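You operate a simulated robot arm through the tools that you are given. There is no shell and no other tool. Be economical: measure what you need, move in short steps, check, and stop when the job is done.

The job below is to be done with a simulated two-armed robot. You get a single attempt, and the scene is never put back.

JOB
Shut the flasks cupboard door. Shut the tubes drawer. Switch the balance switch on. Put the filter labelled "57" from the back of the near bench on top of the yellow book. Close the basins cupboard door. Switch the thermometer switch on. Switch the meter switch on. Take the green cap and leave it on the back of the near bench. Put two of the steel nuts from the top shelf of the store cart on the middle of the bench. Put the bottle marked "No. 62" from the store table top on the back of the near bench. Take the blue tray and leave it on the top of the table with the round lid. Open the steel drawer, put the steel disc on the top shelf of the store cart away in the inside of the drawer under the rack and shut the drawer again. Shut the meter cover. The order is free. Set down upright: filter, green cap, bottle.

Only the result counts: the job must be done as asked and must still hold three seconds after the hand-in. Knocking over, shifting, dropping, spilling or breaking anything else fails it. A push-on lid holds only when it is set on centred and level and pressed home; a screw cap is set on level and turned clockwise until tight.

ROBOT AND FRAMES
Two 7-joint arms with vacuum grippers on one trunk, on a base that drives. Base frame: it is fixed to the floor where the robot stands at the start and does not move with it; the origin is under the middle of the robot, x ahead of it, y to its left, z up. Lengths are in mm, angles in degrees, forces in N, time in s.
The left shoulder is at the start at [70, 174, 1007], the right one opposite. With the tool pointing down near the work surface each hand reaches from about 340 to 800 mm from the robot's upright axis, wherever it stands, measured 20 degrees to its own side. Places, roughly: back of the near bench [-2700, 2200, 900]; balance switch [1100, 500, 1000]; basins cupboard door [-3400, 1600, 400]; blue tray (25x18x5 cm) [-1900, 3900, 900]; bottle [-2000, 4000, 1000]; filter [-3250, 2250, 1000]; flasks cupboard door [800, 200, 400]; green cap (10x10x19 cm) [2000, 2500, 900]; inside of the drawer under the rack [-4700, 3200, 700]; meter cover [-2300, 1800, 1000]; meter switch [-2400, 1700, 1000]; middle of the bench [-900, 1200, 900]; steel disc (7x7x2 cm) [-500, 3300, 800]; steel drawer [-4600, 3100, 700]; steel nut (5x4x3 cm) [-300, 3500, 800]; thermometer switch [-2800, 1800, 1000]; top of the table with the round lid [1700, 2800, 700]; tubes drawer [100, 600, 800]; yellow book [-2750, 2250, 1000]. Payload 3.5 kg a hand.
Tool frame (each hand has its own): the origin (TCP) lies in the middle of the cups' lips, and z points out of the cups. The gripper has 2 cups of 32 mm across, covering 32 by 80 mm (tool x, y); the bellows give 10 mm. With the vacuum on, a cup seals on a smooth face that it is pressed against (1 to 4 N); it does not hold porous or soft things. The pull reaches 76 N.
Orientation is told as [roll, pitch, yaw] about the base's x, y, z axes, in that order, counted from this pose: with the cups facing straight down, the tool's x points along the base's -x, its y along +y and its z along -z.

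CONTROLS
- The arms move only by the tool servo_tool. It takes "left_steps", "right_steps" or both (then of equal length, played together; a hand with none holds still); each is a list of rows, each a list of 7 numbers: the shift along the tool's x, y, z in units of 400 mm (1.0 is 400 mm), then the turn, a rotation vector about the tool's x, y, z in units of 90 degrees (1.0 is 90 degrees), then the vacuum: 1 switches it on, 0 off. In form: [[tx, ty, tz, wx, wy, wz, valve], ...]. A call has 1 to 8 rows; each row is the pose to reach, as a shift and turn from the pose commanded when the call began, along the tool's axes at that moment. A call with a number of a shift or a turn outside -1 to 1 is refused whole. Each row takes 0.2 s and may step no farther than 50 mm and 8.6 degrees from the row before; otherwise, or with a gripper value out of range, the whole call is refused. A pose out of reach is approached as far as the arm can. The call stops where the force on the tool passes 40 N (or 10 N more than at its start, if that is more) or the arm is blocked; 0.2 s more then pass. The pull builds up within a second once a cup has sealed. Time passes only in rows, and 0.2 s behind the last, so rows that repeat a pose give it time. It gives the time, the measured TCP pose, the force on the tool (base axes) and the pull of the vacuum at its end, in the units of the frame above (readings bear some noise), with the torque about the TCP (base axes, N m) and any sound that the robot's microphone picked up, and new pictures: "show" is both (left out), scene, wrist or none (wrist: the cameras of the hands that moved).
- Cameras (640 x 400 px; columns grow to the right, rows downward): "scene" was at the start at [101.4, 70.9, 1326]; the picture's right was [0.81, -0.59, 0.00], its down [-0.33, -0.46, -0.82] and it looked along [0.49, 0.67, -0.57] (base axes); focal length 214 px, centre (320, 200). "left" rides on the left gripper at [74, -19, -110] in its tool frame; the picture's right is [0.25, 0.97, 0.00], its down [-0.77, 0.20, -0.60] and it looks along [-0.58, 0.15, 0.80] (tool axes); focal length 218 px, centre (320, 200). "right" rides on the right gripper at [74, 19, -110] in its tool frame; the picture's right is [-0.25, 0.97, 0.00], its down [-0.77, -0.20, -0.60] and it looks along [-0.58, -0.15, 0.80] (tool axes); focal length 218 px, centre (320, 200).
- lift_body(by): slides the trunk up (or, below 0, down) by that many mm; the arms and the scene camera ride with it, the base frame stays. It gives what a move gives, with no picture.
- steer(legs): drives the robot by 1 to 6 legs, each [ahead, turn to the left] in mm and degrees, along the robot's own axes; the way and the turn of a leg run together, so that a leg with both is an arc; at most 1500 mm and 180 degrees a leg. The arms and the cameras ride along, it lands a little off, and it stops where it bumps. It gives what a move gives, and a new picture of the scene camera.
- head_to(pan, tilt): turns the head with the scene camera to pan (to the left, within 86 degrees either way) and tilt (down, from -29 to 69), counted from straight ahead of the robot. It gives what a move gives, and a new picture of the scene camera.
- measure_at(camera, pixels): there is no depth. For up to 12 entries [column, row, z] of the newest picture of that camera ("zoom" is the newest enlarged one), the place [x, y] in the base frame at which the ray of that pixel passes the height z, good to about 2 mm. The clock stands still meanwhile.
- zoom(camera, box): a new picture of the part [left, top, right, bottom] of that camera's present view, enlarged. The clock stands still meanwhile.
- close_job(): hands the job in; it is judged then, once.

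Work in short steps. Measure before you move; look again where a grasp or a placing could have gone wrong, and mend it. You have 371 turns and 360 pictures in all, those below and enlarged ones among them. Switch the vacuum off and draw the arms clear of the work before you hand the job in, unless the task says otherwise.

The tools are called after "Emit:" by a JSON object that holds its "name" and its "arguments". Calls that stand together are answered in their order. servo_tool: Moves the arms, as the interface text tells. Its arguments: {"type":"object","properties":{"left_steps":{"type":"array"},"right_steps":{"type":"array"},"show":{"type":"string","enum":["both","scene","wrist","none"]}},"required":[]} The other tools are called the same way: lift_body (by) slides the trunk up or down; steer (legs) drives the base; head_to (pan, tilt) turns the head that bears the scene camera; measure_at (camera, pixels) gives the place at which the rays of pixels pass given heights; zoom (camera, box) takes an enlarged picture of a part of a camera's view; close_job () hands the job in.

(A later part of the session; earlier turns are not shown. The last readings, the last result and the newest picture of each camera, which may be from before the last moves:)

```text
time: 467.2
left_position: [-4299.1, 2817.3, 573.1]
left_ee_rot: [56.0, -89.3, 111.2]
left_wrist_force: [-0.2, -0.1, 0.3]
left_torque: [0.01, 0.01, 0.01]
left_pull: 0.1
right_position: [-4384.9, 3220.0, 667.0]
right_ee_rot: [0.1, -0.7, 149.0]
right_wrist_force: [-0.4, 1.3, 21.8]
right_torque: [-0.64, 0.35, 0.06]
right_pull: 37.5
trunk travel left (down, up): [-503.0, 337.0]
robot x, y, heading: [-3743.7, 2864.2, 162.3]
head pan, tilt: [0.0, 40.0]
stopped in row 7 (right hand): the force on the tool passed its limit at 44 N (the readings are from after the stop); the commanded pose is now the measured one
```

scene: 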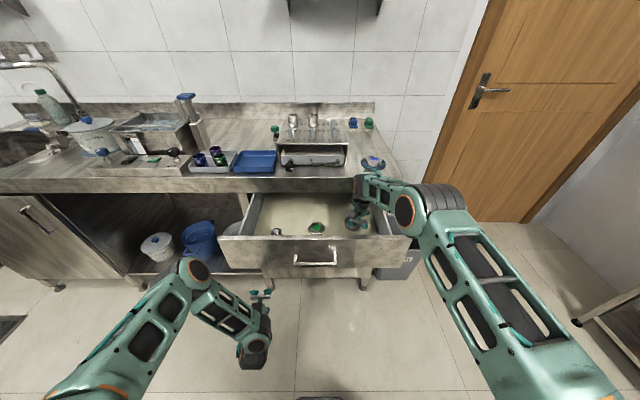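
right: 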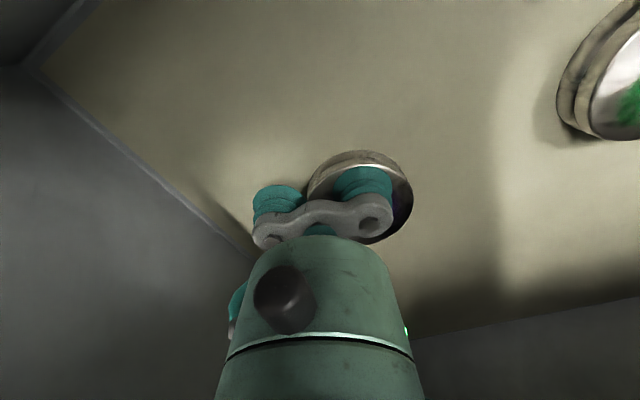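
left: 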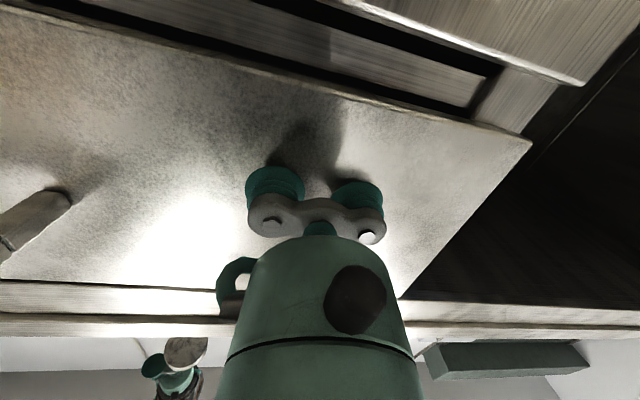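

Touched down (44 N). I release, then rise straight up.

Emit:
{"name": "servo_tool", "arguments": {"right_steps": [[0, 0, -0.004, 0, 0, 0, 0], [0, 0, -0.004, 0, 0, 0, 0], [0, 0, -0.004, 0, 0, 0, 0], [0, 0, -0.004, 0, 0, 0, 0], [0, 0, -0.03, 0, 0, 0, 0], [0, 0, -0.1, 0, 0, 0, 0], [0, 0, -0.2, 0, 0, 0, 0], [0, 0, -0.32, 0, 0, 0, 0]], "show": "none"}}

Emit:
{"name": "servo_tool", "arguments": {"right_steps": [[0, 0, -0.1, 0, 0, 0, 0], [0, 0, -0.2, 0, 0, 0, 0], [0.05, 0, -0.3, 0, 0, 0, 0], [0.12, 0, -0.38, 0, 0, 0, 0], [0.2, 0, -0.45, 0, 0, 0, 0]], "show": "scene"}}

Emit:
{"name": "zoom", "arguments": {"camera": "scene", "box": [215, 170, 415, 280]}}

```text
time: 469.0
left_position: [-4299.1, 2818.2, 572.4]
left_ee_rot: [53.4, -89.2, 114.0]
left_wrist_force: [0.6, 0.6, -0.1]
left_torque: [0.02, 0.02, 0.02]
left_pull: 0.1
right_position: [-4381.5, 3222.4, 791.4]
right_ee_rot: [0.1, -0.4, 149.0]
right_wrist_force: [0.4, 0.4, 0.3]
right_torque: [-0.01, -0.03, -0.02]
right_pull: 0.1
trunk travel left (down, up): [-503.0, 337.0]
robot x, y, heading: [-3748.7, 2865.9, 162.1]
head pan, tilt: [0.0, 40.0]
```

```text
time: 470.2
left_position: [-4297.5, 2818.9, 573.5]
left_ee_rot: [55.8, -89.2, 111.5]
left_wrist_force: [0.6, -0.4, -0.6]
left_torque: [-0.01, -0.01, -0.01]
left_pull: 0.1
right_position: [-4313.4, 3179.2, 970.9]
right_ee_rot: [0.1, -0.5, 148.9]
right_wrist_force: [-0.1, -0.7, 0.3]
right_torque: [0.03, 0.01, -0.02]
right_pull: 0.1
trunk travel left (down, up): [-503.0, 337.0]
robot x, y, heading: [-3744.8, 2859.2, 162.2]
head pan, tilt: [0.0, 40.0]
```

scene: 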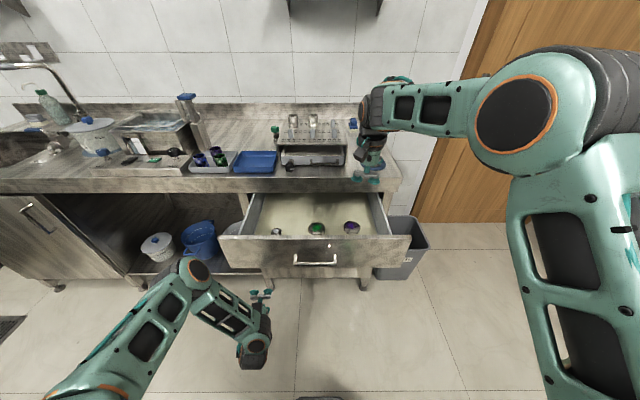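

```text
3.20 times, centred on (315, 225) of scene
```

zoom: 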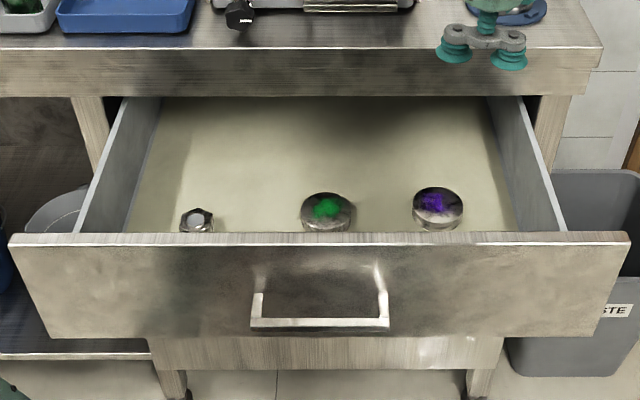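

The disc lies inside. I raise the trunk so the left hand is at drawer height, then drive forward to push it shut.

Emit:
{"name": "lift_body", "arguments": {"by": 120}}

Emit:
{"name": "steer", "arguments": {"legs": [[100, 0], [100, 0], [60, 0]]}}

```text
time: 471.7
left_position: [-4298.9, 2818.3, 692.5]
left_ee_rot: [50.3, -89.1, 117.1]
left_wrist_force: [0.0, 0.6, 0.3]
left_torque: [0.01, -0.02, -0.04]
left_pull: 0.0
right_position: [-4314.9, 3179.3, 1089.0]
right_ee_rot: [0.2, -0.3, 149.0]
right_wrist_force: [0.3, 1.4, 0.8]
right_torque: [0.04, 0.0, 0.0]
right_pull: 0.1
trunk travel left (down, up): [-623.0, 217.0]
robot x, y, heading: [-3745.6, 2862.3, 162.3]
head pan, tilt: [0.0, 40.0]
```

```text
time: 474.1
left_position: [-4540.1, 2897.7, 695.7]
left_ee_rot: [67.9, -89.2, 99.4]
left_wrist_force: [0.1, 0.6, -0.7]
left_torque: [-0.03, -0.02, -0.03]
left_pull: 0.1
right_position: [-4555.9, 3259.5, 1092.7]
right_ee_rot: [0.2, -0.6, 148.9]
right_wrist_force: [0.9, 0.3, 0.0]
right_torque: [0.02, 0.03, 0.01]
right_pull: 0.0
trunk travel left (down, up): [-623.0, 217.0]
robot x, y, heading: [-3991.4, 2941.3, 162.1]
head pan, tilt: [0.0, 40.0]
```

scene: 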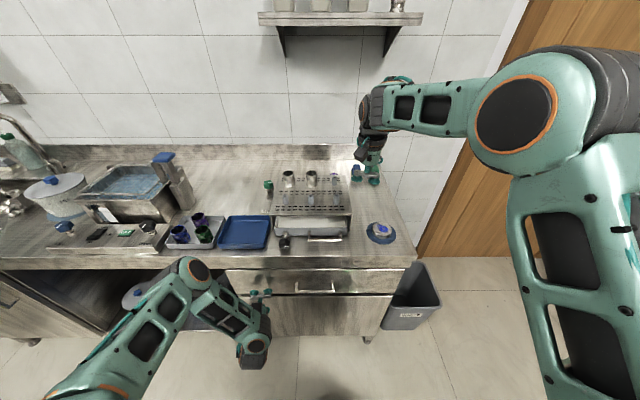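

Nearly shut; I drive on until the push meets resistance.

Emit:
{"name": "steer", "arguments": {"legs": [[70, 0]]}}

Emit:
{"name": "zoom", "arguments": {"camera": "scene", "box": [200, 230, 430, 360]}}

```text
time: 475.1
left_position: [-4570.0, 2907.5, 691.1]
left_ee_rot: [35.4, -88.7, 131.3]
left_wrist_force: [14.6, -4.4, 2.7]
left_torque: [-0.16, -0.02, -0.05]
left_pull: 0.1
right_position: [-4593.8, 3271.1, 1091.5]
right_ee_rot: [0.1, -0.5, 148.9]
right_wrist_force: [0.3, 0.5, -0.5]
right_torque: [0.01, -0.01, 0.01]
right_pull: 0.1
trunk travel left (down, up): [-623.0, 217.0]
robot x, y, heading: [-4022.6, 2954.8, 162.2]
head pan, tilt: [0.0, 40.0]
stopped in leg 1: the force on the tool passed its limit at 129 N (the readings are from after the stop); the commanded pose is now the measured one
```

scene: 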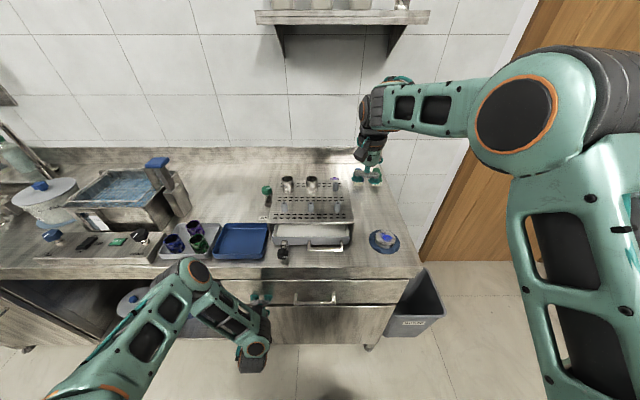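

```text
2.78 times, centred on (315, 295) of scene
```

zoom: 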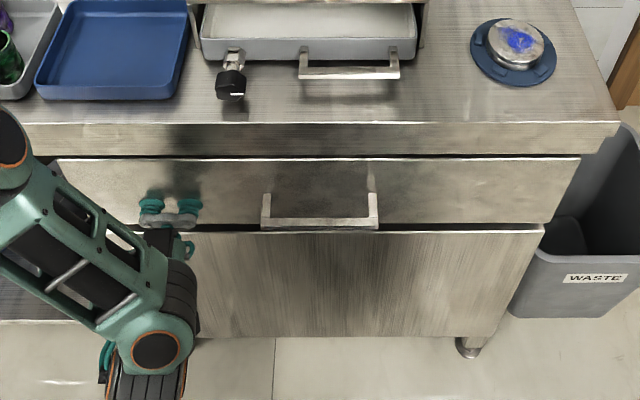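

The drawer is shut. I back away and fold the left hand back up.

Emit:
{"name": "steer", "arguments": {"legs": [[-350, 0]]}}

Emit:
{"name": "servo_tool", "arguments": {"left_steps": [[-0.1, 0, 0, 0, 0.04, 0, 0], [-0.2, 0, -0.02, 0, 0.1, 0, 0], [-0.3, 0, -0.05, 0, 0.18, 0, 0], [-0.4, 0, -0.08, 0, 0.27, 0, 0], [-0.5, 0, -0.12, 0, 0.36, 0, 0], [-0.6, 0, -0.16, 0, 0.45, 0, 0], [-0.7, 0, -0.2, 0, 0.54, 0, 0], [-0.8, 0, -0.24, 0, 0.63, 0, 0]], "show": "none"}}

Emit:
{"name": "servo_tool", "arguments": {"left_steps": [[0, 0, -0.04, 0, 0.09, 0, 0], [0, 0, -0.08, 0, 0.18, 0, 0], [0, 0, -0.12, 0, 0.27, 0, 0], [0, 0, -0.16, 0, 0.36, 0, 0]], "show": "scene"}}

```text
time: 477.3
left_position: [-4236.6, 2798.8, 689.4]
left_ee_rot: [35.1, -88.5, 131.9]
left_wrist_force: [-0.6, 0.2, 0.2]
left_torque: [-0.03, 0.01, -0.03]
left_pull: 0.1
right_position: [-4260.2, 3160.7, 1091.2]
right_ee_rot: [0.2, -0.3, 149.3]
right_wrist_force: [0.2, -0.7, 0.4]
right_torque: [0.01, 0.0, 0.0]
right_pull: 0.1
trunk travel left (down, up): [-623.0, 217.0]
robot x, y, heading: [-3688.5, 2843.0, 162.4]
head pan, tilt: [0.0, 40.0]
```

scene: 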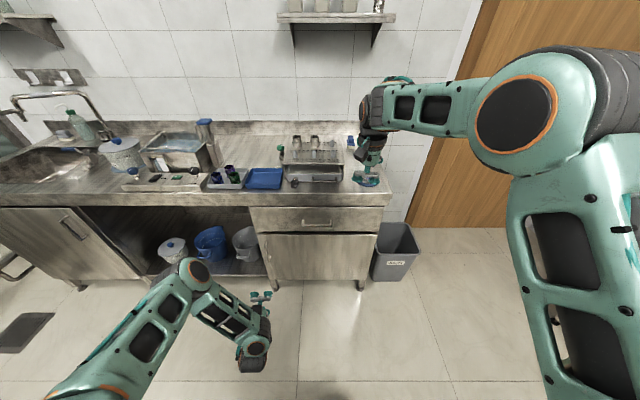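

```text
time: 479.1
left_position: [-4208.1, 2758.7, 941.5]
left_ee_rot: [2.0, -41.3, 166.6]
left_wrist_force: [-0.2, -0.1, 0.4]
left_torque: [0.03, 0.02, -0.02]
left_pull: 0.1
left hand out of reach, approached as far as the arm can: row 6, 7, 8
right_position: [-4261.2, 3160.5, 1090.4]
right_ee_rot: [0.1, -0.5, 149.2]
right_wrist_force: [0.1, -0.5, 1.1]
right_torque: [0.04, 0.03, 0.02]
right_pull: 0.1
trunk travel left (down, up): [-623.0, 217.0]
robot x, y, heading: [-3690.9, 2843.8, 162.3]
head pan, tilt: [0.0, 40.0]
```

```text
time: 480.1
left_position: [-4103.4, 2673.8, 784.6]
left_ee_rot: [3.0, -14.4, 168.3]
left_wrist_force: [0.4, -0.5, -0.5]
left_torque: [0.05, 0.04, -0.02]
left_pull: 0.1
left hand out of reach, approached as far as the arm can: row 1, 2, 3, 4
right_position: [-4258.3, 3159.4, 1091.6]
right_ee_rot: [0.0, -0.5, 149.2]
right_wrist_force: [-0.3, -0.1, -0.4]
right_torque: [0.03, 0.01, 0.01]
right_pull: 0.0
trunk travel left (down, up): [-623.0, 217.0]
robot x, y, heading: [-3690.2, 2841.5, 162.3]
head pan, tilt: [0.0, 40.0]
```

scene: 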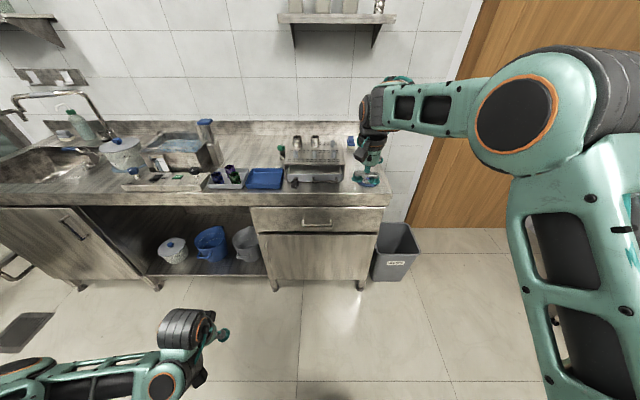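

I raise the left hand and level it.

Emit:
{"name": "servo_tool", "arguments": {"left_steps": [[-0.1, 0, -0.05, 0, 0.02, 0, 0], [-0.2, 0, -0.1, 0, 0.04, 0, 0], [-0.3, 0, -0.17, 0, 0.06, 0, 0], [-0.36, 0, -0.27, 0, 0.08, 0, 0], [-0.4, 0, -0.38, 0, 0.1, 0, 0], [-0.44, 0, -0.49, 0, 0.12, 0, 0], [-0.47, 0, -0.61, 0, 0.14, 0, 0], [-0.49, 0, -0.73, 0, 0.16, 0, 0]], "show": "scene"}}

```text
time: 481.9
left_position: [-4028.4, 2654.1, 734.3]
left_ee_rot: [3.5, -2.1, 169.1]
left_wrist_force: [0.6, 0.4, 0.2]
left_torque: [-0.02, 0.0, -0.03]
left_pull: 0.1
left hand out of reach, approached as far as the arm can: row 1, 2, 3, 4, 5, 6, 7, 8
right_position: [-4260.8, 3160.1, 1089.2]
right_ee_rot: [0.1, -0.4, 149.2]
right_wrist_force: [-0.1, -0.1, 0.3]
right_torque: [0.01, 0.02, 0.04]
right_pull: 0.1
trunk travel left (down, up): [-623.0, 217.0]
robot x, y, heading: [-3691.2, 2844.8, 162.3]
head pan, tilt: [0.0, 40.0]
```

scene: 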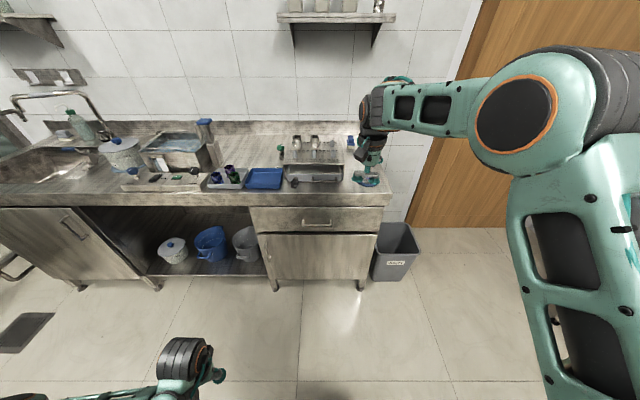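

The left arm is folded awkwardly. I extend it forward first, then raise.

Emit:
{"name": "servo_tool", "arguments": {"left_steps": [[-0.11, 0, 0, 0, 0, 0, 0], [-0.22, 0, 0, 0, 0, 0, 0], [-0.33, 0, 0, 0, 0, 0, 0], [-0.44, 0, 0, 0, 0, 0, 0], [-0.55, 0, 0, 0, 0, 0, 0], [-0.66, 0, 0, 0, 0, 0, 0], [-0.77, 0, 0, 0, 0, 0, 0]], "show": "scene"}}

```text
time: 483.5
left_position: [-4016.9, 2668.3, 714.8]
left_ee_rot: [3.0, -0.1, 169.1]
left_wrist_force: [-0.2, 0.4, 0.1]
left_torque: [0.0, 0.03, 0.0]
left_pull: 0.1
left hand out of reach, approached as far as the arm can: row 1, 2, 3, 4, 5, 6, 7
right_position: [-4260.1, 3161.9, 1089.7]
right_ee_rot: [0.2, -0.4, 149.3]
right_wrist_force: [-0.1, 0.0, 0.0]
right_torque: [-0.03, 0.0, -0.02]
right_pull: 0.0
trunk travel left (down, up): [-623.0, 217.0]
robot x, y, heading: [-3689.9, 2840.5, 162.2]
head pan, tilt: [0.0, 40.0]
```

scene: 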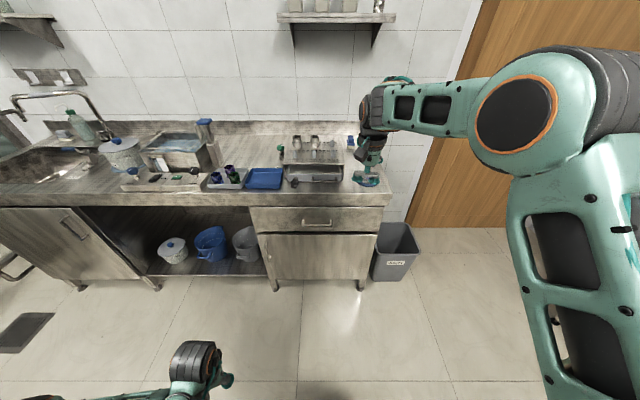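

It's at a joint limit. I retrace: tilt the tool forward again while extending.

Emit:
{"name": "servo_tool", "arguments": {"left_steps": [[-0.04, 0, 0, 0, -0.09, 0, 0], [-0.1, 0, 0, 0, -0.18, 0, 0], [-0.16, 0, 0, 0, -0.27, 0, 0], [-0.22, 0, 0, 0, -0.36, 0, 0], [-0.3, 0, 0, 0, -0.45, 0, 0], [-0.38, 0, 0, 0, -0.54, 0, 0], [-0.46, 0, 0, 0, -0.63, 0, 0], [-0.54, 0, 0, 0, -0.72, 0, 0]], "show": "scene"}}

```text
time: 485.3
left_position: [-4227.8, 2721.5, 718.6]
left_ee_rot: [6.8, -64.6, 162.8]
left_wrist_force: [-1.0, 0.7, -0.4]
left_torque: [0.05, -0.01, 0.02]
left_pull: 0.1
left hand out of reach, approached as far as the arm can: row 5
right_position: [-4260.9, 3161.5, 1089.5]
right_ee_rot: [0.2, -0.3, 149.2]
right_wrist_force: [0.9, 0.3, 0.4]
right_torque: [0.0, 0.01, -0.01]
right_pull: 0.0
trunk travel left (down, up): [-623.0, 217.0]
robot x, y, heading: [-3689.9, 2843.0, 162.4]
head pan, tilt: [0.0, 40.0]
```

scene: 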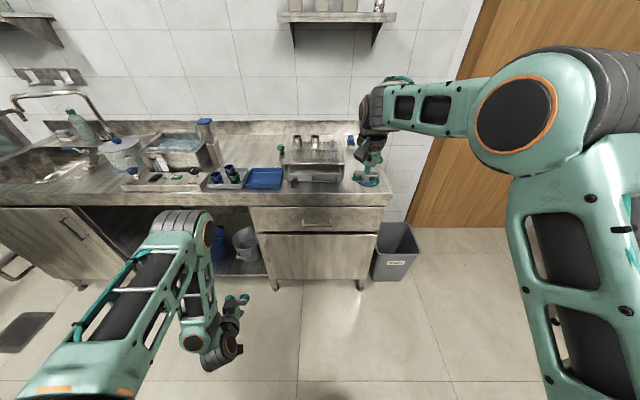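

Elbow is up again. I extend and raise at this tilt.

Emit:
{"name": "servo_tool", "arguments": {"left_steps": [[-0.1, 0, 0.1, 0, 0, 0, 0], [-0.21, 0, 0.12, 0, 0, 0, 0], [-0.32, 0, 0.1, 0, 0, 0, 0], [-0.43, 0, 0.06, 0, 0, 0, 0], [-0.54, 0, 0.02, 0, 0, 0, 0], [-0.65, 0, -0.02, 0, 0, 0, 0], [-0.76, 0, -0.06, 0, 0, 0, 0], [-0.87, 0, -0.095, 0, 0, 0, 0]], "show": "none"}}

Emit:
{"name": "servo_tool", "arguments": {"left_steps": [[0, 0, 0, 0, 0.09, 0, 0], [0, 0, 0, 0, 0.18, 0, 0], [0, 0, 0, 0, 0.27, 0, 0], [0, 0, 0, 0, 0.36, 0, 0], [0, 0, 0, 0, 0.45, 0, 0], [0, 0, 0, 0, 0.54, 0, 0], [0, 0, 0, 0, 0.63, 0, 0], [0, 0, 0, 0, 0.71, 0, 0]], "show": "scene"}}

```text
refused: row 1 steps farther than a row can; nothing moved
```

```text
time: 487.1
left_position: [-4227.8, 2722.5, 719.7]
left_ee_rot: [2.9, -0.7, 169.0]
left_wrist_force: [0.2, -0.4, -1.0]
left_torque: [-0.01, 0.02, 0.03]
left_pull: 0.1
right_position: [-4261.4, 3160.6, 1090.0]
right_ee_rot: [0.2, -0.3, 149.1]
right_wrist_force: [0.2, -0.2, -0.2]
right_torque: [-0.01, 0.0, 0.02]
right_pull: 0.1
trunk travel left (down, up): [-623.0, 217.0]
robot x, y, heading: [-3689.3, 2843.0, 162.4]
head pan, tilt: [0.0, 40.0]
```

scene: 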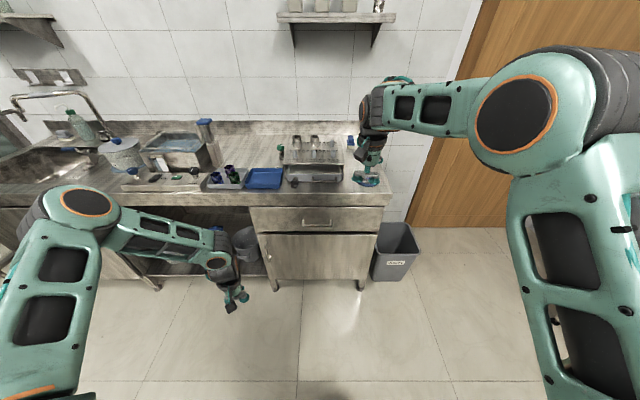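

Good, now tool-down with elbow up. I raise it straight up.

Emit:
{"name": "servo_tool", "arguments": {"left_steps": [[0, 0, -0.12, 0, 0, 0, 0], [0, 0, -0.24, 0, 0, 0, 0], [0, 0, -0.36, 0, 0, 0, 0], [0, 0, -0.48, 0, 0, 0, 0], [0, 0, -0.6, 0, 0, 0, 0], [0, 0, -0.72, 0, 0, 0, 0], [0, 0, -0.84, 0, 0, 0, 0], [0, 0, -0.96, 0, 0, 0, 0]], "show": "none"}}

```text
time: 488.9
left_position: [-4216.8, 2741.1, 1103.9]
left_ee_rot: [2.9, -0.8, 169.0]
left_wrist_force: [-0.8, -0.7, 0.4]
left_torque: [0.02, 0.02, -0.03]
left_pull: 0.1
right_position: [-4258.6, 3161.3, 1090.7]
right_ee_rot: [0.2, -0.4, 149.2]
right_wrist_force: [-0.4, 0.5, 0.2]
right_torque: [-0.02, 0.01, 0.0]
right_pull: 0.0
trunk travel left (down, up): [-623.0, 217.0]
robot x, y, heading: [-3689.1, 2844.3, 162.2]
head pan, tilt: [0.0, 40.0]
```

I drive back to the cart for the nuts.

Emit:
{"name": "steer", "arguments": {"legs": [[0, -150], [890, 0], [0, -30], [1100, 0], [1070, 0]]}}

Emit:
{"name": "steer", "arguments": {"legs": [[0, 90]]}}

```text
time: 511.8
left_position: [-198.5, 2487.8, 1102.5]
left_ee_rot: [2.9, -0.7, -11.5]
left_wrist_force: [-0.1, 0.4, -1.1]
left_torque: [-0.03, -0.03, -0.01]
left_pull: 0.0
right_position: [-158.9, 2066.2, 1089.5]
right_ee_rot: [0.1, -0.4, -31.2]
right_wrist_force: [0.0, -1.6, 0.4]
right_torque: [0.0, 0.02, 0.03]
right_pull: 0.1
trunk travel left (down, up): [-623.0, 217.0]
robot x, y, heading: [-726.0, 2389.6, -17.8]
head pan, tilt: [0.0, 40.0]
```

scene: 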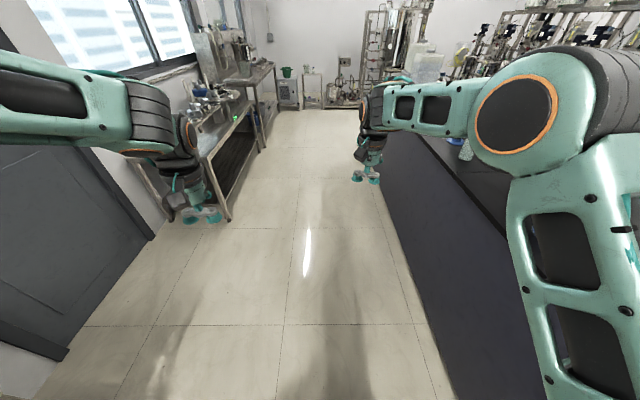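

```text
time: 516.0
left_position: [-839.2, 2912.5, 1102.5]
left_ee_rot: [2.8, -0.7, 79.9]
left_wrist_force: [0.3, -0.3, -0.3]
left_torque: [-0.02, -0.01, -0.01]
left_pull: 0.0
right_position: [-419.3, 2962.1, 1090.5]
right_ee_rot: [0.2, -0.4, 60.3]
right_wrist_force: [-0.8, 0.0, 0.8]
right_torque: [-0.01, 0.01, 0.01]
right_pull: 0.0
trunk travel left (down, up): [-623.0, 217.0]
robot x, y, heading: [-727.6, 2383.3, 73.1]
head pan, tilt: [0.0, 40.0]
```

scene: 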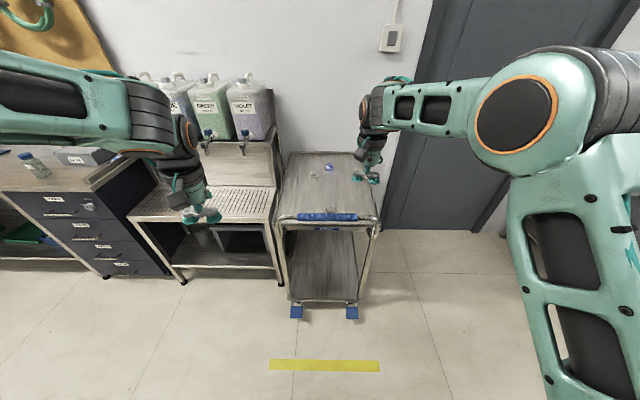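

Emit:
{"name": "steer", "arguments": {"legs": [[330, 0]]}}

Emit:
{"name": "head_to", "arguments": {"pan": 0, "tilt": 50}}

Emit:
{"name": "servo_tool", "arguments": {"right_steps": [[0, 0, 0, 0, 0, 0, 0]], "show": "wrist"}}

```text
time: 518.2
left_position: [-741.7, 3225.6, 1102.3]
left_ee_rot: [2.9, -0.7, 79.6]
left_wrist_force: [0.2, 0.5, 0.1]
left_torque: [-0.01, -0.01, -0.02]
left_pull: 0.0
right_position: [-322.3, 3271.9, 1090.4]
right_ee_rot: [0.2, -0.3, 59.9]
right_wrist_force: [0.7, 0.6, -0.7]
right_torque: [-0.01, -0.02, -0.01]
right_pull: 0.0
trunk travel left (down, up): [-623.0, 217.0]
robot x, y, heading: [-632.2, 2698.7, 72.9]
head pan, tilt: [0.0, 40.0]
```

scene: 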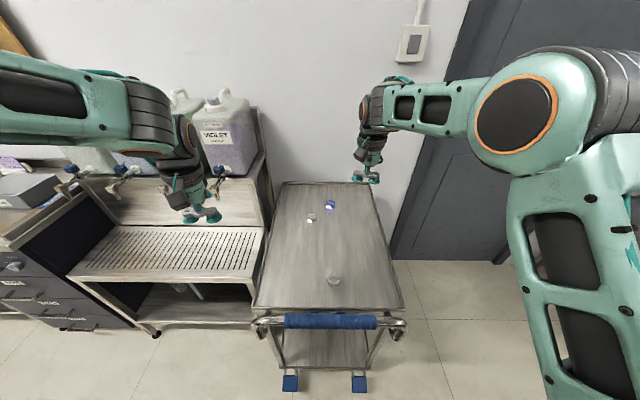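

```text
time: 518.9
left_position: [-742.5, 3225.8, 1103.1]
left_ee_rot: [2.9, -0.7, 79.6]
left_wrist_force: [0.4, -0.1, 0.4]
left_torque: [0.02, -0.01, 0.04]
left_pull: 0.1
right_position: [-321.4, 3272.3, 1090.7]
right_ee_rot: [0.1, -0.4, 59.9]
right_wrist_force: [-0.5, 0.4, -0.4]
right_torque: [0.05, 0.03, 0.01]
right_pull: 0.0
trunk travel left (down, up): [-623.0, 217.0]
robot x, y, heading: [-633.9, 2698.0, 72.9]
head pan, tilt: [0.0, 50.0]
```

scene: 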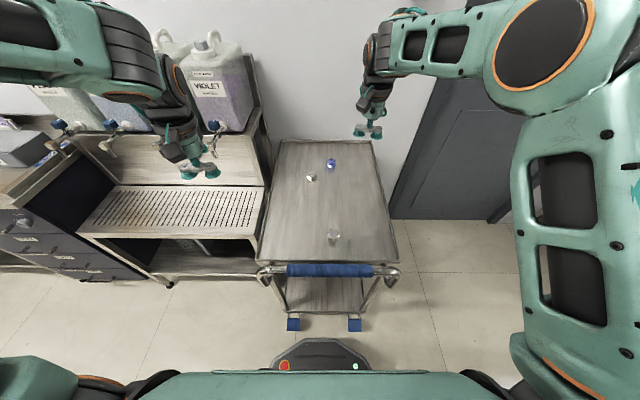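

```text
time: 519.3
left_position: [-742.1, 3226.5, 1102.3]
left_ee_rot: [2.8, -0.7, 79.7]
left_wrist_force: [-0.7, 0.2, 0.9]
left_torque: [0.02, -0.02, 0.0]
left_pull: 0.1
right_position: [-321.8, 3272.2, 1089.4]
right_ee_rot: [0.2, -0.4, 59.8]
right_wrist_force: [-0.3, -0.3, -1.0]
right_torque: [0.0, 0.0, -0.01]
right_pull: 0.0
trunk travel left (down, up): [-623.0, 217.0]
robot x, y, heading: [-628.7, 2699.5, 73.0]
head pan, tilt: [0.0, 50.0]
```

right: 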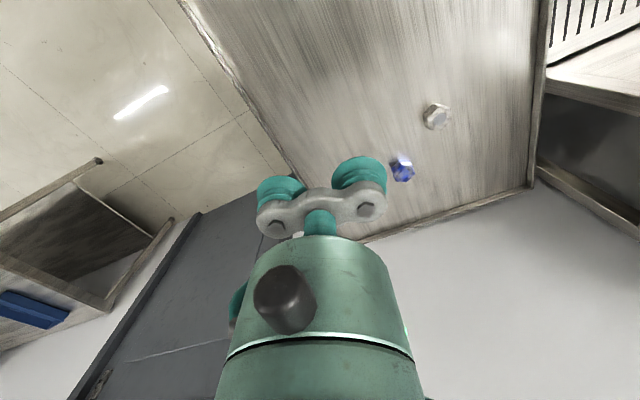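

Emit:
{"name": "zoom", "arguments": {"camera": "scene", "box": [280, 145, 380, 255]}}

Emit:
{"name": "measure_at", "arguments": {"camera": "scene", "pixels": [[333, 236, 815], [311, 176, 815], [331, 162, 815]]}}

Emit:
{"name": "measure_at", "arguments": {"camera": "right", "pixels": [[437, 117, 815], [402, 170, 815]]}}

```text
3.64 times, centred on (330, 200) of scene
```

zoom: 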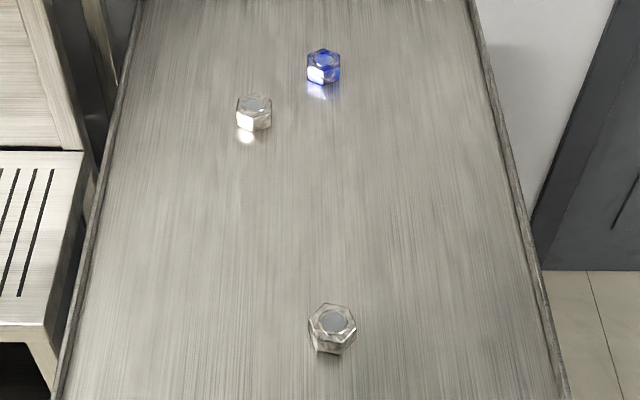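

```text
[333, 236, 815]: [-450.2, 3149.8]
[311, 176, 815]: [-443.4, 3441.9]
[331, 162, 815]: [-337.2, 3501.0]
```

```text
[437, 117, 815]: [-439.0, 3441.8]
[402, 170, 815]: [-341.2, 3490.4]
```

Nuts at (-450,3150) and (-441,3442), tops ≈815. I lower the trunk 150 mm and creep 45 mm ahead.

Emit:
{"name": "lift_body", "arguments": {"by": -150}}

Emit:
{"name": "steer", "arguments": {"legs": [[45, 0]]}}

```text
time: 521.0
left_position: [-741.5, 3224.5, 952.9]
left_ee_rot: [3.0, -0.8, 79.6]
left_wrist_force: [0.4, -0.1, -0.8]
left_torque: [-0.02, 0.03, -0.06]
left_pull: 0.0
right_position: [-320.1, 3272.3, 940.3]
right_ee_rot: [0.2, -0.3, 59.9]
right_wrist_force: [0.5, 0.1, 0.7]
right_torque: [-0.04, 0.02, 0.0]
right_pull: 0.1
trunk travel left (down, up): [-473.0, 367.0]
robot x, y, heading: [-630.2, 2702.4, 73.0]
head pan, tilt: [0.0, 50.0]
```

```text
time: 522.0
left_position: [-727.4, 3269.2, 951.6]
left_ee_rot: [3.0, -0.7, 79.6]
left_wrist_force: [-0.4, 0.1, -0.5]
left_torque: [-0.03, 0.01, -0.04]
left_pull: 0.1
right_position: [-307.2, 3314.7, 941.4]
right_ee_rot: [0.2, -0.4, 59.9]
right_wrist_force: [-0.4, 0.6, -0.2]
right_torque: [-0.01, 0.02, 0.02]
right_pull: 0.1
trunk travel left (down, up): [-473.0, 367.0]
robot x, y, heading: [-618.8, 2740.7, 73.2]
head pan, tilt: [0.0, 50.0]
```

scene: 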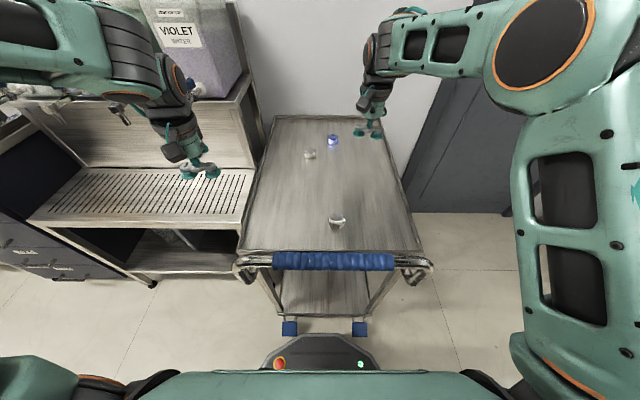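

First the far nut with the left hand: I move it above (z 950) and look.

Emit:
{"name": "servo_tool", "arguments": {"left_steps": [[-0.07, -0.07, 0, 0.01, 0, 0, 0], [-0.15, -0.15, 0, 0.02, 0, 0, 0], [-0.23, -0.235, 0, 0.033, 0, 0, 0], [-0.31, -0.32, 0, 0.033, 0, 0, 0], [-0.39, -0.4, 0, 0.033, 0, 0, 0], [-0.47, -0.48, 0, 0.033, 0, 0, 0], [-0.553, -0.564, 0, 0.033, 0, 0, 0]], "show": "both"}}

Emit:
{"name": "zoom", "arguments": {"camera": "left", "box": [200, 60, 420, 198]}}

```text
time: 523.5
left_position: [-465.1, 3444.6, 941.8]
left_ee_rot: [0.1, -0.4, 79.5]
left_wrist_force: [-0.5, 1.4, -0.8]
left_torque: [-0.02, 0.01, 0.04]
left_pull: 0.0
right_position: [-306.6, 3316.4, 937.8]
right_ee_rot: [0.2, -0.1, 59.8]
right_wrist_force: [0.7, 0.3, -0.5]
right_torque: [-0.01, 0.0, 0.03]
right_pull: 0.0
trunk travel left (down, up): [-473.0, 367.0]
robot x, y, heading: [-619.1, 2742.6, 72.8]
head pan, tilt: [0.0, 50.0]
```

scene: 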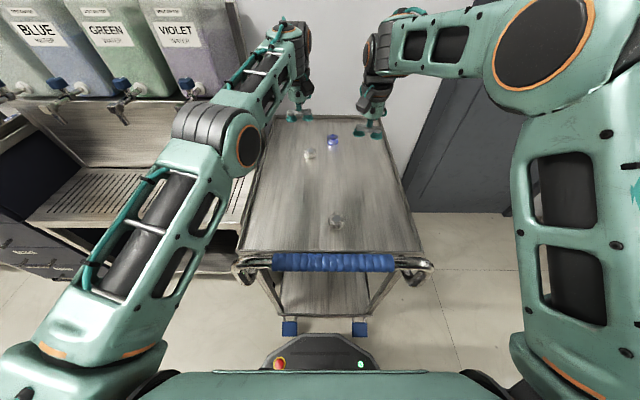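
left: 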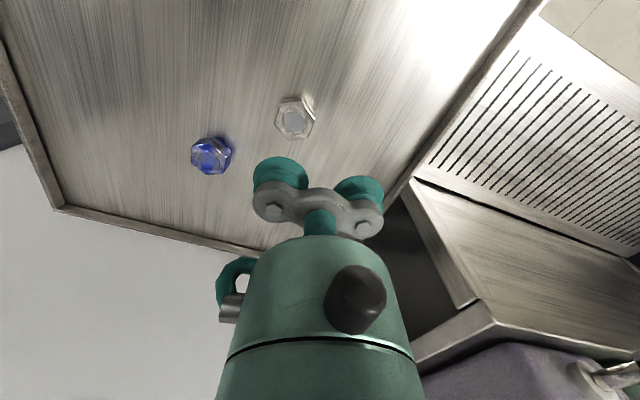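

```text
2.90 times, centred on (310, 129) of left
```

zoom: 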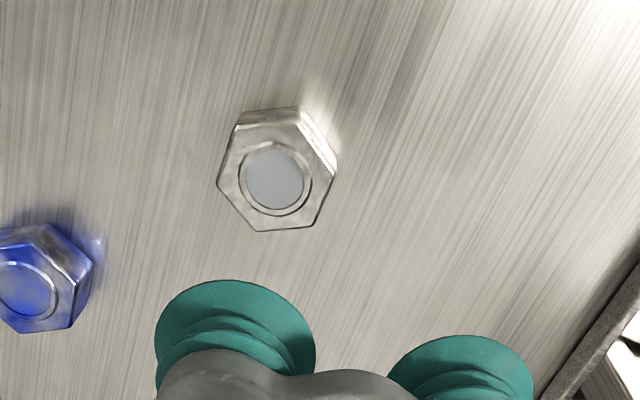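

Emit:
{"name": "measure_at", "arguments": {"camera": "left", "pixels": [[294.5, 121.4, 805], [294.5, 121.4, 815], [294.5, 121.4, 825]]}}

```text
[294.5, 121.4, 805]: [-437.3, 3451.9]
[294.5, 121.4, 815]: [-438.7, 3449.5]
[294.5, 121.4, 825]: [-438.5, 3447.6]
```

Emit:
{"name": "servo_tool", "arguments": {"left_steps": [[-0.0235, -0.003, 0.1, 0, 0, 0, 0], [-0.0235, -0.003, 0.2, 0, 0, 0, 0], [-0.0235, -0.003, 0.27, 0, 0, 0, 1], [-0.0235, -0.003, 0.3, 0, 0, 0, 1], [-0.0235, -0.003, 0.315, 0, 0, 0, 1], [-0.0235, -0.003, 0.325, 0, 0, 0, 1], [-0.0235, -0.003, 0.332, 0, 0, 0, 1], [-0.0235, -0.003, 0.332, 0, 0, 0, 1]], "show": "wrist"}}

Emit:
{"name": "zoom", "arguments": {"camera": "left", "box": [220, 100, 380, 200]}}

```text
time: 525.4
left_position: [-462.8, 3453.9, 813.9]
left_ee_rot: [-0.2, -1.2, 79.6]
left_wrist_force: [0.9, 11.9, 30.1]
left_torque: [-0.58, -1.2, 0.09]
left_pull: 37.7
right_position: [-307.4, 3314.2, 941.3]
right_ee_rot: [0.2, -0.5, 59.7]
right_wrist_force: [0.9, 0.7, 0.8]
right_torque: [0.01, 0.02, 0.01]
right_pull: 0.0
trunk travel left (down, up): [-473.0, 367.0]
robot x, y, heading: [-617.6, 2738.9, 72.8]
head pan, tilt: [0.0, 50.0]
```

left: 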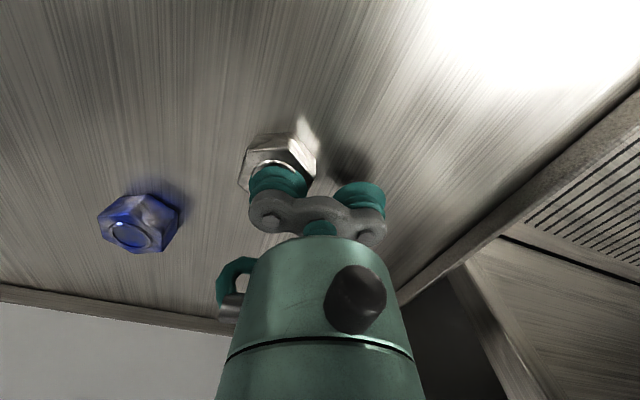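

```text
4.00 times, centred on (300, 150) of left
```

zoom: 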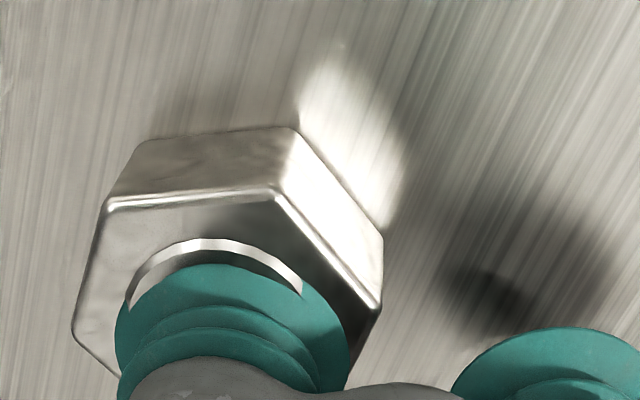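

Sealed on the nut (38 N). I lift it and draw it back to the left.

Emit:
{"name": "servo_tool", "arguments": {"left_steps": [[0, 0, -0.03, 0, 0, 0, 1], [0, 0, -0.1, 0, 0, 0, 1], [0, 0, -0.18, 0, 0, 0, 1], [0, 0, -0.27, 0, 0, 0, 1], [0.06, 0.05, -0.33, 0, 0, 0, 1], [0.13, 0.1, -0.36, 0, 0, 0, 1], [0.2, 0.16, -0.38, 0, 0, 0, 1], [0.28, 0.22, -0.38, 0, 0, 0, 1]], "show": "none"}}

Emit:
{"name": "servo_tool", "arguments": {"left_steps": [[0.08, 0.06, 0, 0, 0, 0, 1], [0.16, 0.12, 0, 0, 0, 0, 1], [0.24, 0.18, 0, 0, 0, 0, 1]], "right_steps": [[0.08, 0.02, 0, 0, 0, 0, 0], [0.18, 0.06, 0, 0, 0, 0, 0], [0.28, 0.1, 0, 0, 0, 0, 0]], "show": "both"}}

```text
time: 527.1
left_position: [-573.0, 3359.2, 963.0]
left_ee_rot: [-0.2, -1.0, 79.6]
left_wrist_force: [-0.6, 0.0, -1.1]
left_torque: [-0.15, -0.9, 0.01]
left_pull: 38.4
right_position: [-308.4, 3312.9, 941.4]
right_ee_rot: [0.2, -0.5, 59.8]
right_wrist_force: [0.5, -0.2, -0.2]
right_torque: [0.0, 0.01, -0.01]
right_pull: 0.0
trunk travel left (down, up): [-473.0, 367.0]
robot x, y, heading: [-616.8, 2743.4, 72.8]
head pan, tilt: [0.0, 50.0]
```

```text
time: 528.0
left_position: [-661.7, 3273.3, 962.3]
left_ee_rot: [-0.1, -0.9, 79.5]
left_wrist_force: [-0.7, -0.9, -1.2]
left_torque: [-0.13, -0.9, -0.01]
left_pull: 37.8
right_position: [-400.0, 3235.0, 942.3]
right_ee_rot: [0.2, -0.6, 59.8]
right_wrist_force: [-0.5, -0.5, -0.2]
right_torque: [0.06, -0.01, 0.0]
right_pull: 0.0
trunk travel left (down, up): [-473.0, 367.0]
robot x, y, heading: [-621.1, 2741.8, 73.0]
head pan, tilt: [0.0, 50.0]
```

scene: 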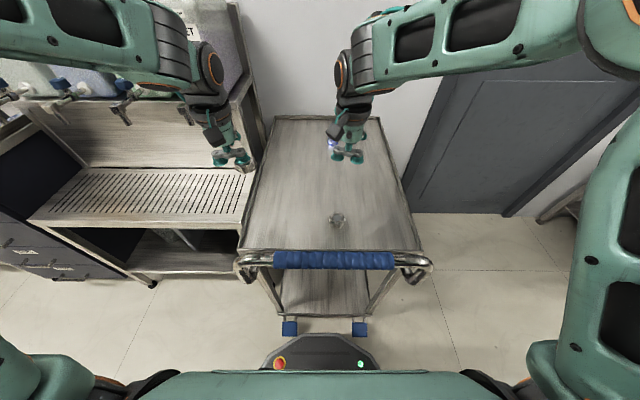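
right: 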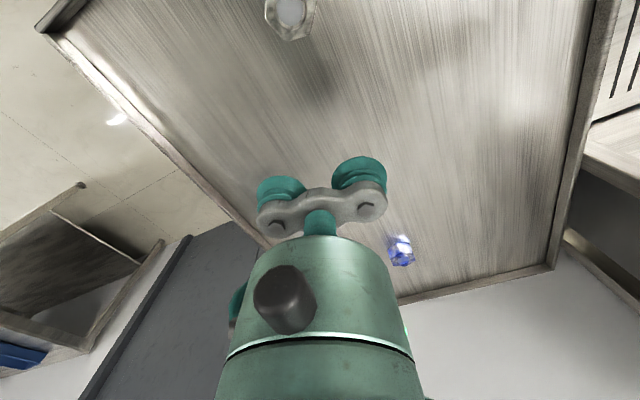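
left: 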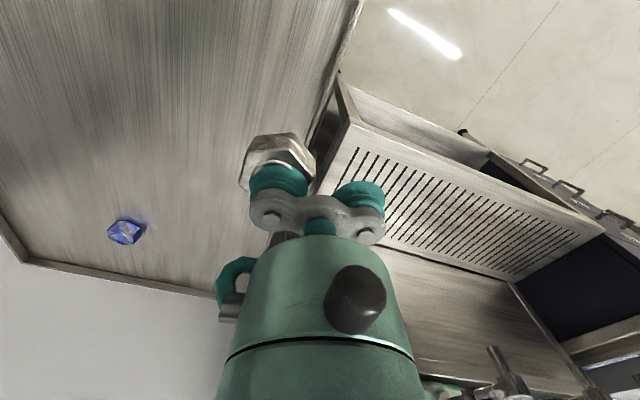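

Nut held at left. Now the right hand goes above the near nut.

Emit:
{"name": "servo_tool", "arguments": {"right_steps": [[0.08, -0.02, 0, 0, 0, 0, 0], [0.16, -0.04, 0, 0, 0, 0, 0], [0.246, -0.059, 0, 0, 0, 0, 0], [0.246, -0.059, 0.06, 0, 0, 0, 0]], "show": "wrist"}}

Emit:
{"name": "zoom", "arguments": {"camera": "right", "box": [240, 60, 460, 198]}}

```text
time: 529.0
left_position: [-660.6, 3276.9, 959.4]
left_ee_rot: [-0.1, -0.7, 79.4]
left_wrist_force: [0.1, 0.5, -0.6]
left_torque: [-0.18, -0.84, 0.01]
left_pull: 38.0
right_position: [-427.0, 3141.1, 914.1]
right_ee_rot: [0.2, -0.2, 59.9]
right_wrist_force: [0.4, 0.2, -1.0]
right_torque: [-0.02, -0.03, 0.01]
right_pull: 0.2
trunk travel left (down, up): [-473.0, 367.0]
robot x, y, heading: [-616.8, 2744.1, 73.0]
head pan, tilt: [0.0, 50.0]
```

right: 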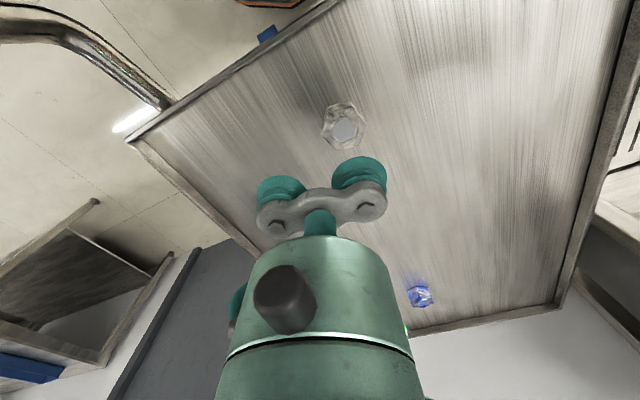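

```text
2.90 times, centred on (350, 129) of right
```

zoom: 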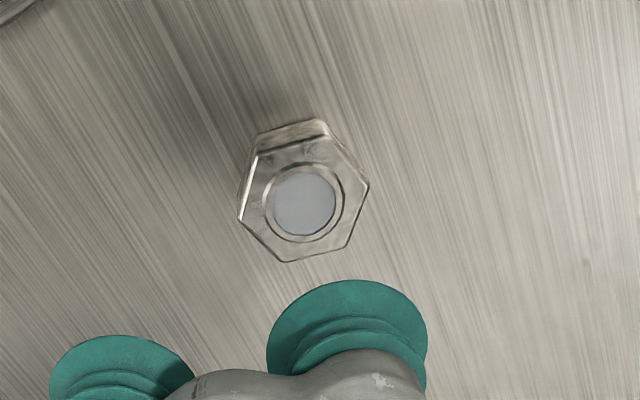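

Emit:
{"name": "measure_at", "arguments": {"camera": "right", "pixels": [[344.5, 130, 815], [344.5, 130, 805]]}}

```text
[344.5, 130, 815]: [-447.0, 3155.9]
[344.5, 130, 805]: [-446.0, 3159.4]
```

Emit:
{"name": "servo_tool", "arguments": {"right_steps": [[-0.007, 0.002, 0.1, 0, 0, 0, 0], [-0.007, 0.002, 0.19, 0, 0, 0, 1], [-0.007, 0.002, 0.225, 0, 0, 0, 1], [-0.007, 0.002, 0.242, 0, 0, 0, 1], [-0.007, 0.002, 0.253, 0, 0, 0, 1], [-0.007, 0.002, 0.26, 0, 0, 0, 1], [-0.007, 0.002, 0.262, 0, 0, 0, 1], [-0.007, 0.002, 0.262, 0, 0, 0, 1]], "show": "none"}}

```text
time: 530.8
left_position: [-657.7, 3275.3, 961.1]
left_ee_rot: [0.0, -0.8, 79.5]
left_wrist_force: [-0.1, 0.9, -0.4]
left_torque: [-0.16, -0.87, 0.0]
left_pull: 37.9
right_position: [-425.9, 3144.0, 810.9]
right_ee_rot: [0.3, -0.5, 59.7]
right_wrist_force: [9.3, 4.6, 28.7]
right_torque: [0.52, 1.18, -0.13]
right_pull: 38.0
trunk travel left (down, up): [-473.0, 367.0]
robot x, y, heading: [-619.7, 2742.7, 72.8]
head pan, tilt: [0.0, 50.0]
```

Sealed too. I lift the right nut, then raise the trunk and back away.

Emit:
{"name": "servo_tool", "arguments": {"right_steps": [[0, 0, -0.03, 0, 0, 0, 1], [-0.02, 0, -0.1, 0, 0, 0, 1], [-0.06, -0.02, -0.17, 0, 0, 0, 1], [-0.1, -0.04, -0.25, 0, 0, 0, 1], [-0.14, -0.06, -0.33, 0, 0, 0, 1], [-0.18, -0.08, -0.38, 0, 0, 0, 1]], "show": "none"}}

Emit:
{"name": "lift_body", "arguments": {"by": 200}}

Emit:
{"name": "steer", "arguments": {"legs": [[-200, 0], [-250, 0], [0, -15], [0, -15], [0, -15]]}}

```text
time: 532.1
left_position: [-658.2, 3275.9, 960.6]
left_ee_rot: [0.0, -0.8, 79.6]
left_wrist_force: [0.5, 0.1, -1.5]
left_torque: [-0.2, -0.88, -0.01]
left_pull: 37.6
right_position: [-361.6, 3189.0, 962.4]
right_ee_rot: [0.2, -0.4, 59.8]
right_wrist_force: [1.3, -0.2, -1.1]
right_torque: [0.41, 0.81, 0.02]
right_pull: 37.7
trunk travel left (down, up): [-473.0, 367.0]
robot x, y, heading: [-618.9, 2742.2, 72.9]
head pan, tilt: [0.0, 50.0]
```

```text
time: 534.3
left_position: [-659.6, 3276.7, 1160.5]
left_ee_rot: [-0.1, -0.7, 79.6]
left_wrist_force: [0.2, 0.2, -0.8]
left_torque: [-0.16, -0.86, -0.01]
left_pull: 37.5
right_position: [-361.3, 3188.9, 1161.9]
right_ee_rot: [0.2, -0.4, 59.8]
right_wrist_force: [0.4, 0.1, -0.9]
right_torque: [0.45, 0.75, -0.04]
right_pull: 37.8
trunk travel left (down, up): [-673.0, 167.0]
robot x, y, heading: [-620.9, 2743.6, 72.8]
head pan, tilt: [0.0, 50.0]
```

```text
time: 540.0
left_position: [-396.9, 2720.5, 1160.7]
left_ee_rot: [0.0, -0.7, 33.9]
left_wrist_force: [-0.5, -0.2, -1.1]
left_torque: [-0.73, -0.49, -0.01]
left_pull: 37.8
right_position: [-250.9, 2448.0, 1162.4]
right_ee_rot: [0.3, -0.4, 14.3]
right_wrist_force: [0.7, -0.2, -1.8]
right_torque: [0.87, 0.23, -0.01]
right_pull: 37.4
trunk travel left (down, up): [-673.0, 167.0]
robot x, y, heading: [-750.8, 2316.4, 27.4]
head pan, tilt: [0.0, 50.0]
```

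scene: 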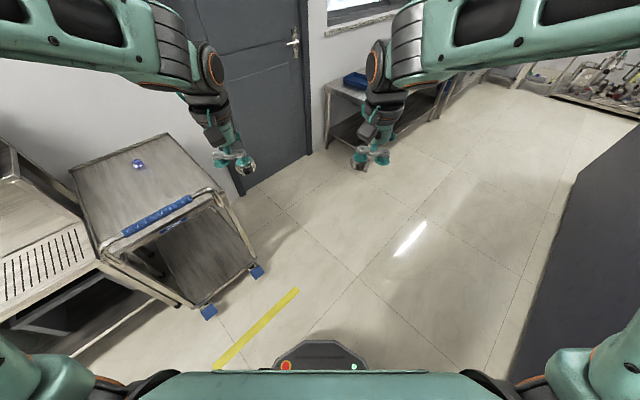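

Both nuts held. I turn to face the bench from behind and look at the middle region.

Emit:
{"name": "steer", "arguments": {"legs": [[0, -15], [0, -15], [0, -15], [0, -15], [0, -15], [0, -15]]}}

Emit:
{"name": "steer", "arguments": {"legs": [[0, -15], [0, -15], [0, -15]]}}

Emit:
{"name": "head_to", "arguments": {"pan": 0, "tilt": 35}}

```text
time: 545.7
left_position: [-346.1, 1964.2, 1161.2]
left_ee_rot: [-0.1, -0.6, -55.8]
left_wrist_force: [-0.3, 0.2, -0.8]
left_torque: [-0.52, 0.71, 0.0]
left_pull: 37.9
right_position: [-617.3, 1817.9, 1162.1]
right_ee_rot: [0.3, -0.4, -75.5]
right_wrist_force: [-0.1, -0.5, -1.2]
right_torque: [0.22, -0.85, -0.02]
right_pull: 38.1
trunk travel left (down, up): [-673.0, 167.0]
robot x, y, heading: [-753.5, 2317.0, -62.0]
head pan, tilt: [0.0, 50.0]
```

scene: 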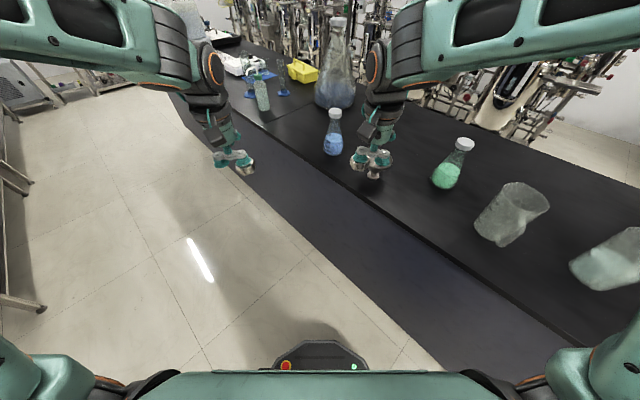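

```text
time: 548.8
left_position: [-716.7, 1781.5, 1159.9]
left_ee_rot: [-0.1, -0.6, -101.1]
left_wrist_force: [-0.2, -0.4, -1.1]
left_torque: [0.16, 0.9, -0.02]
left_pull: 37.8
right_position: [-1013.4, 1871.6, 1161.8]
right_ee_rot: [0.2, -0.5, -120.7]
right_wrist_force: [0.4, 1.0, -0.9]
right_torque: [-0.43, -0.74, -0.08]
right_pull: 37.7
trunk travel left (down, up): [-673.0, 167.0]
robot x, y, heading: [-750.7, 2317.9, -107.7]
head pan, tilt: [0.0, 50.0]
```

scene: 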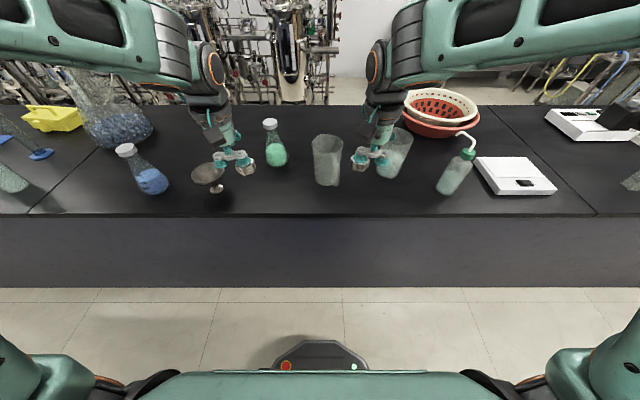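

```text
time: 549.5
left_position: [-717.8, 1782.0, 1160.8]
left_ee_rot: [-0.1, -0.6, -101.0]
left_wrist_force: [-0.3, -0.7, -1.2]
left_torque: [0.17, 0.86, -0.01]
left_pull: 38.2
right_position: [-1012.5, 1872.2, 1162.0]
right_ee_rot: [0.2, -0.4, -120.7]
right_wrist_force: [-0.5, -0.3, -1.4]
right_torque: [-0.43, -0.75, 0.01]
right_pull: 37.8
trunk travel left (down, up): [-673.0, 167.0]
robot x, y, heading: [-749.3, 2315.8, -107.7]
head pan, tilt: [0.0, 35.0]
```

scene: 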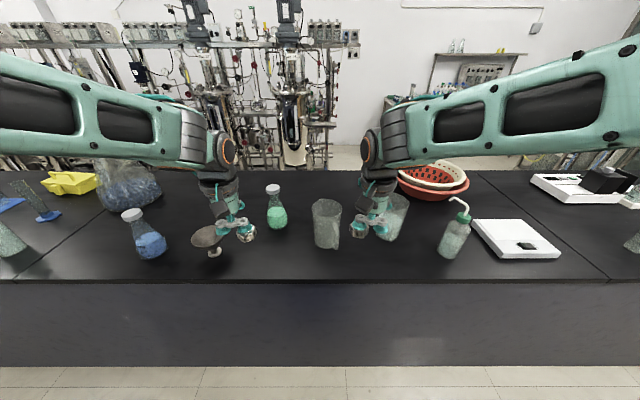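

I measure where the item bases and (-900,1200) lie.

Emit:
{"name": "measure_at", "arguments": {"camera": "scene", "pixels": [[325, 247, 900], [278, 228, 900], [215, 255, 900], [385, 237, 900], [330, 200, 900], [330, 185, 900], [330, 172, 900], [320, 280, 900], [430, 197, 900], [150, 258, 900], [130, 205, 900]]}}

```text
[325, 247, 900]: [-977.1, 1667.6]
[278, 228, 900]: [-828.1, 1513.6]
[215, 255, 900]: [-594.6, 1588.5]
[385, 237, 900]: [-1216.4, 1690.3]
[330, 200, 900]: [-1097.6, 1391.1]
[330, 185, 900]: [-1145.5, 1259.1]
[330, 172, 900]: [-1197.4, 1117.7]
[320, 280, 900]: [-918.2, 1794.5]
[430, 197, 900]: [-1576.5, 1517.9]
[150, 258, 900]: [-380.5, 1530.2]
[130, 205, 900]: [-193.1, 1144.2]
```

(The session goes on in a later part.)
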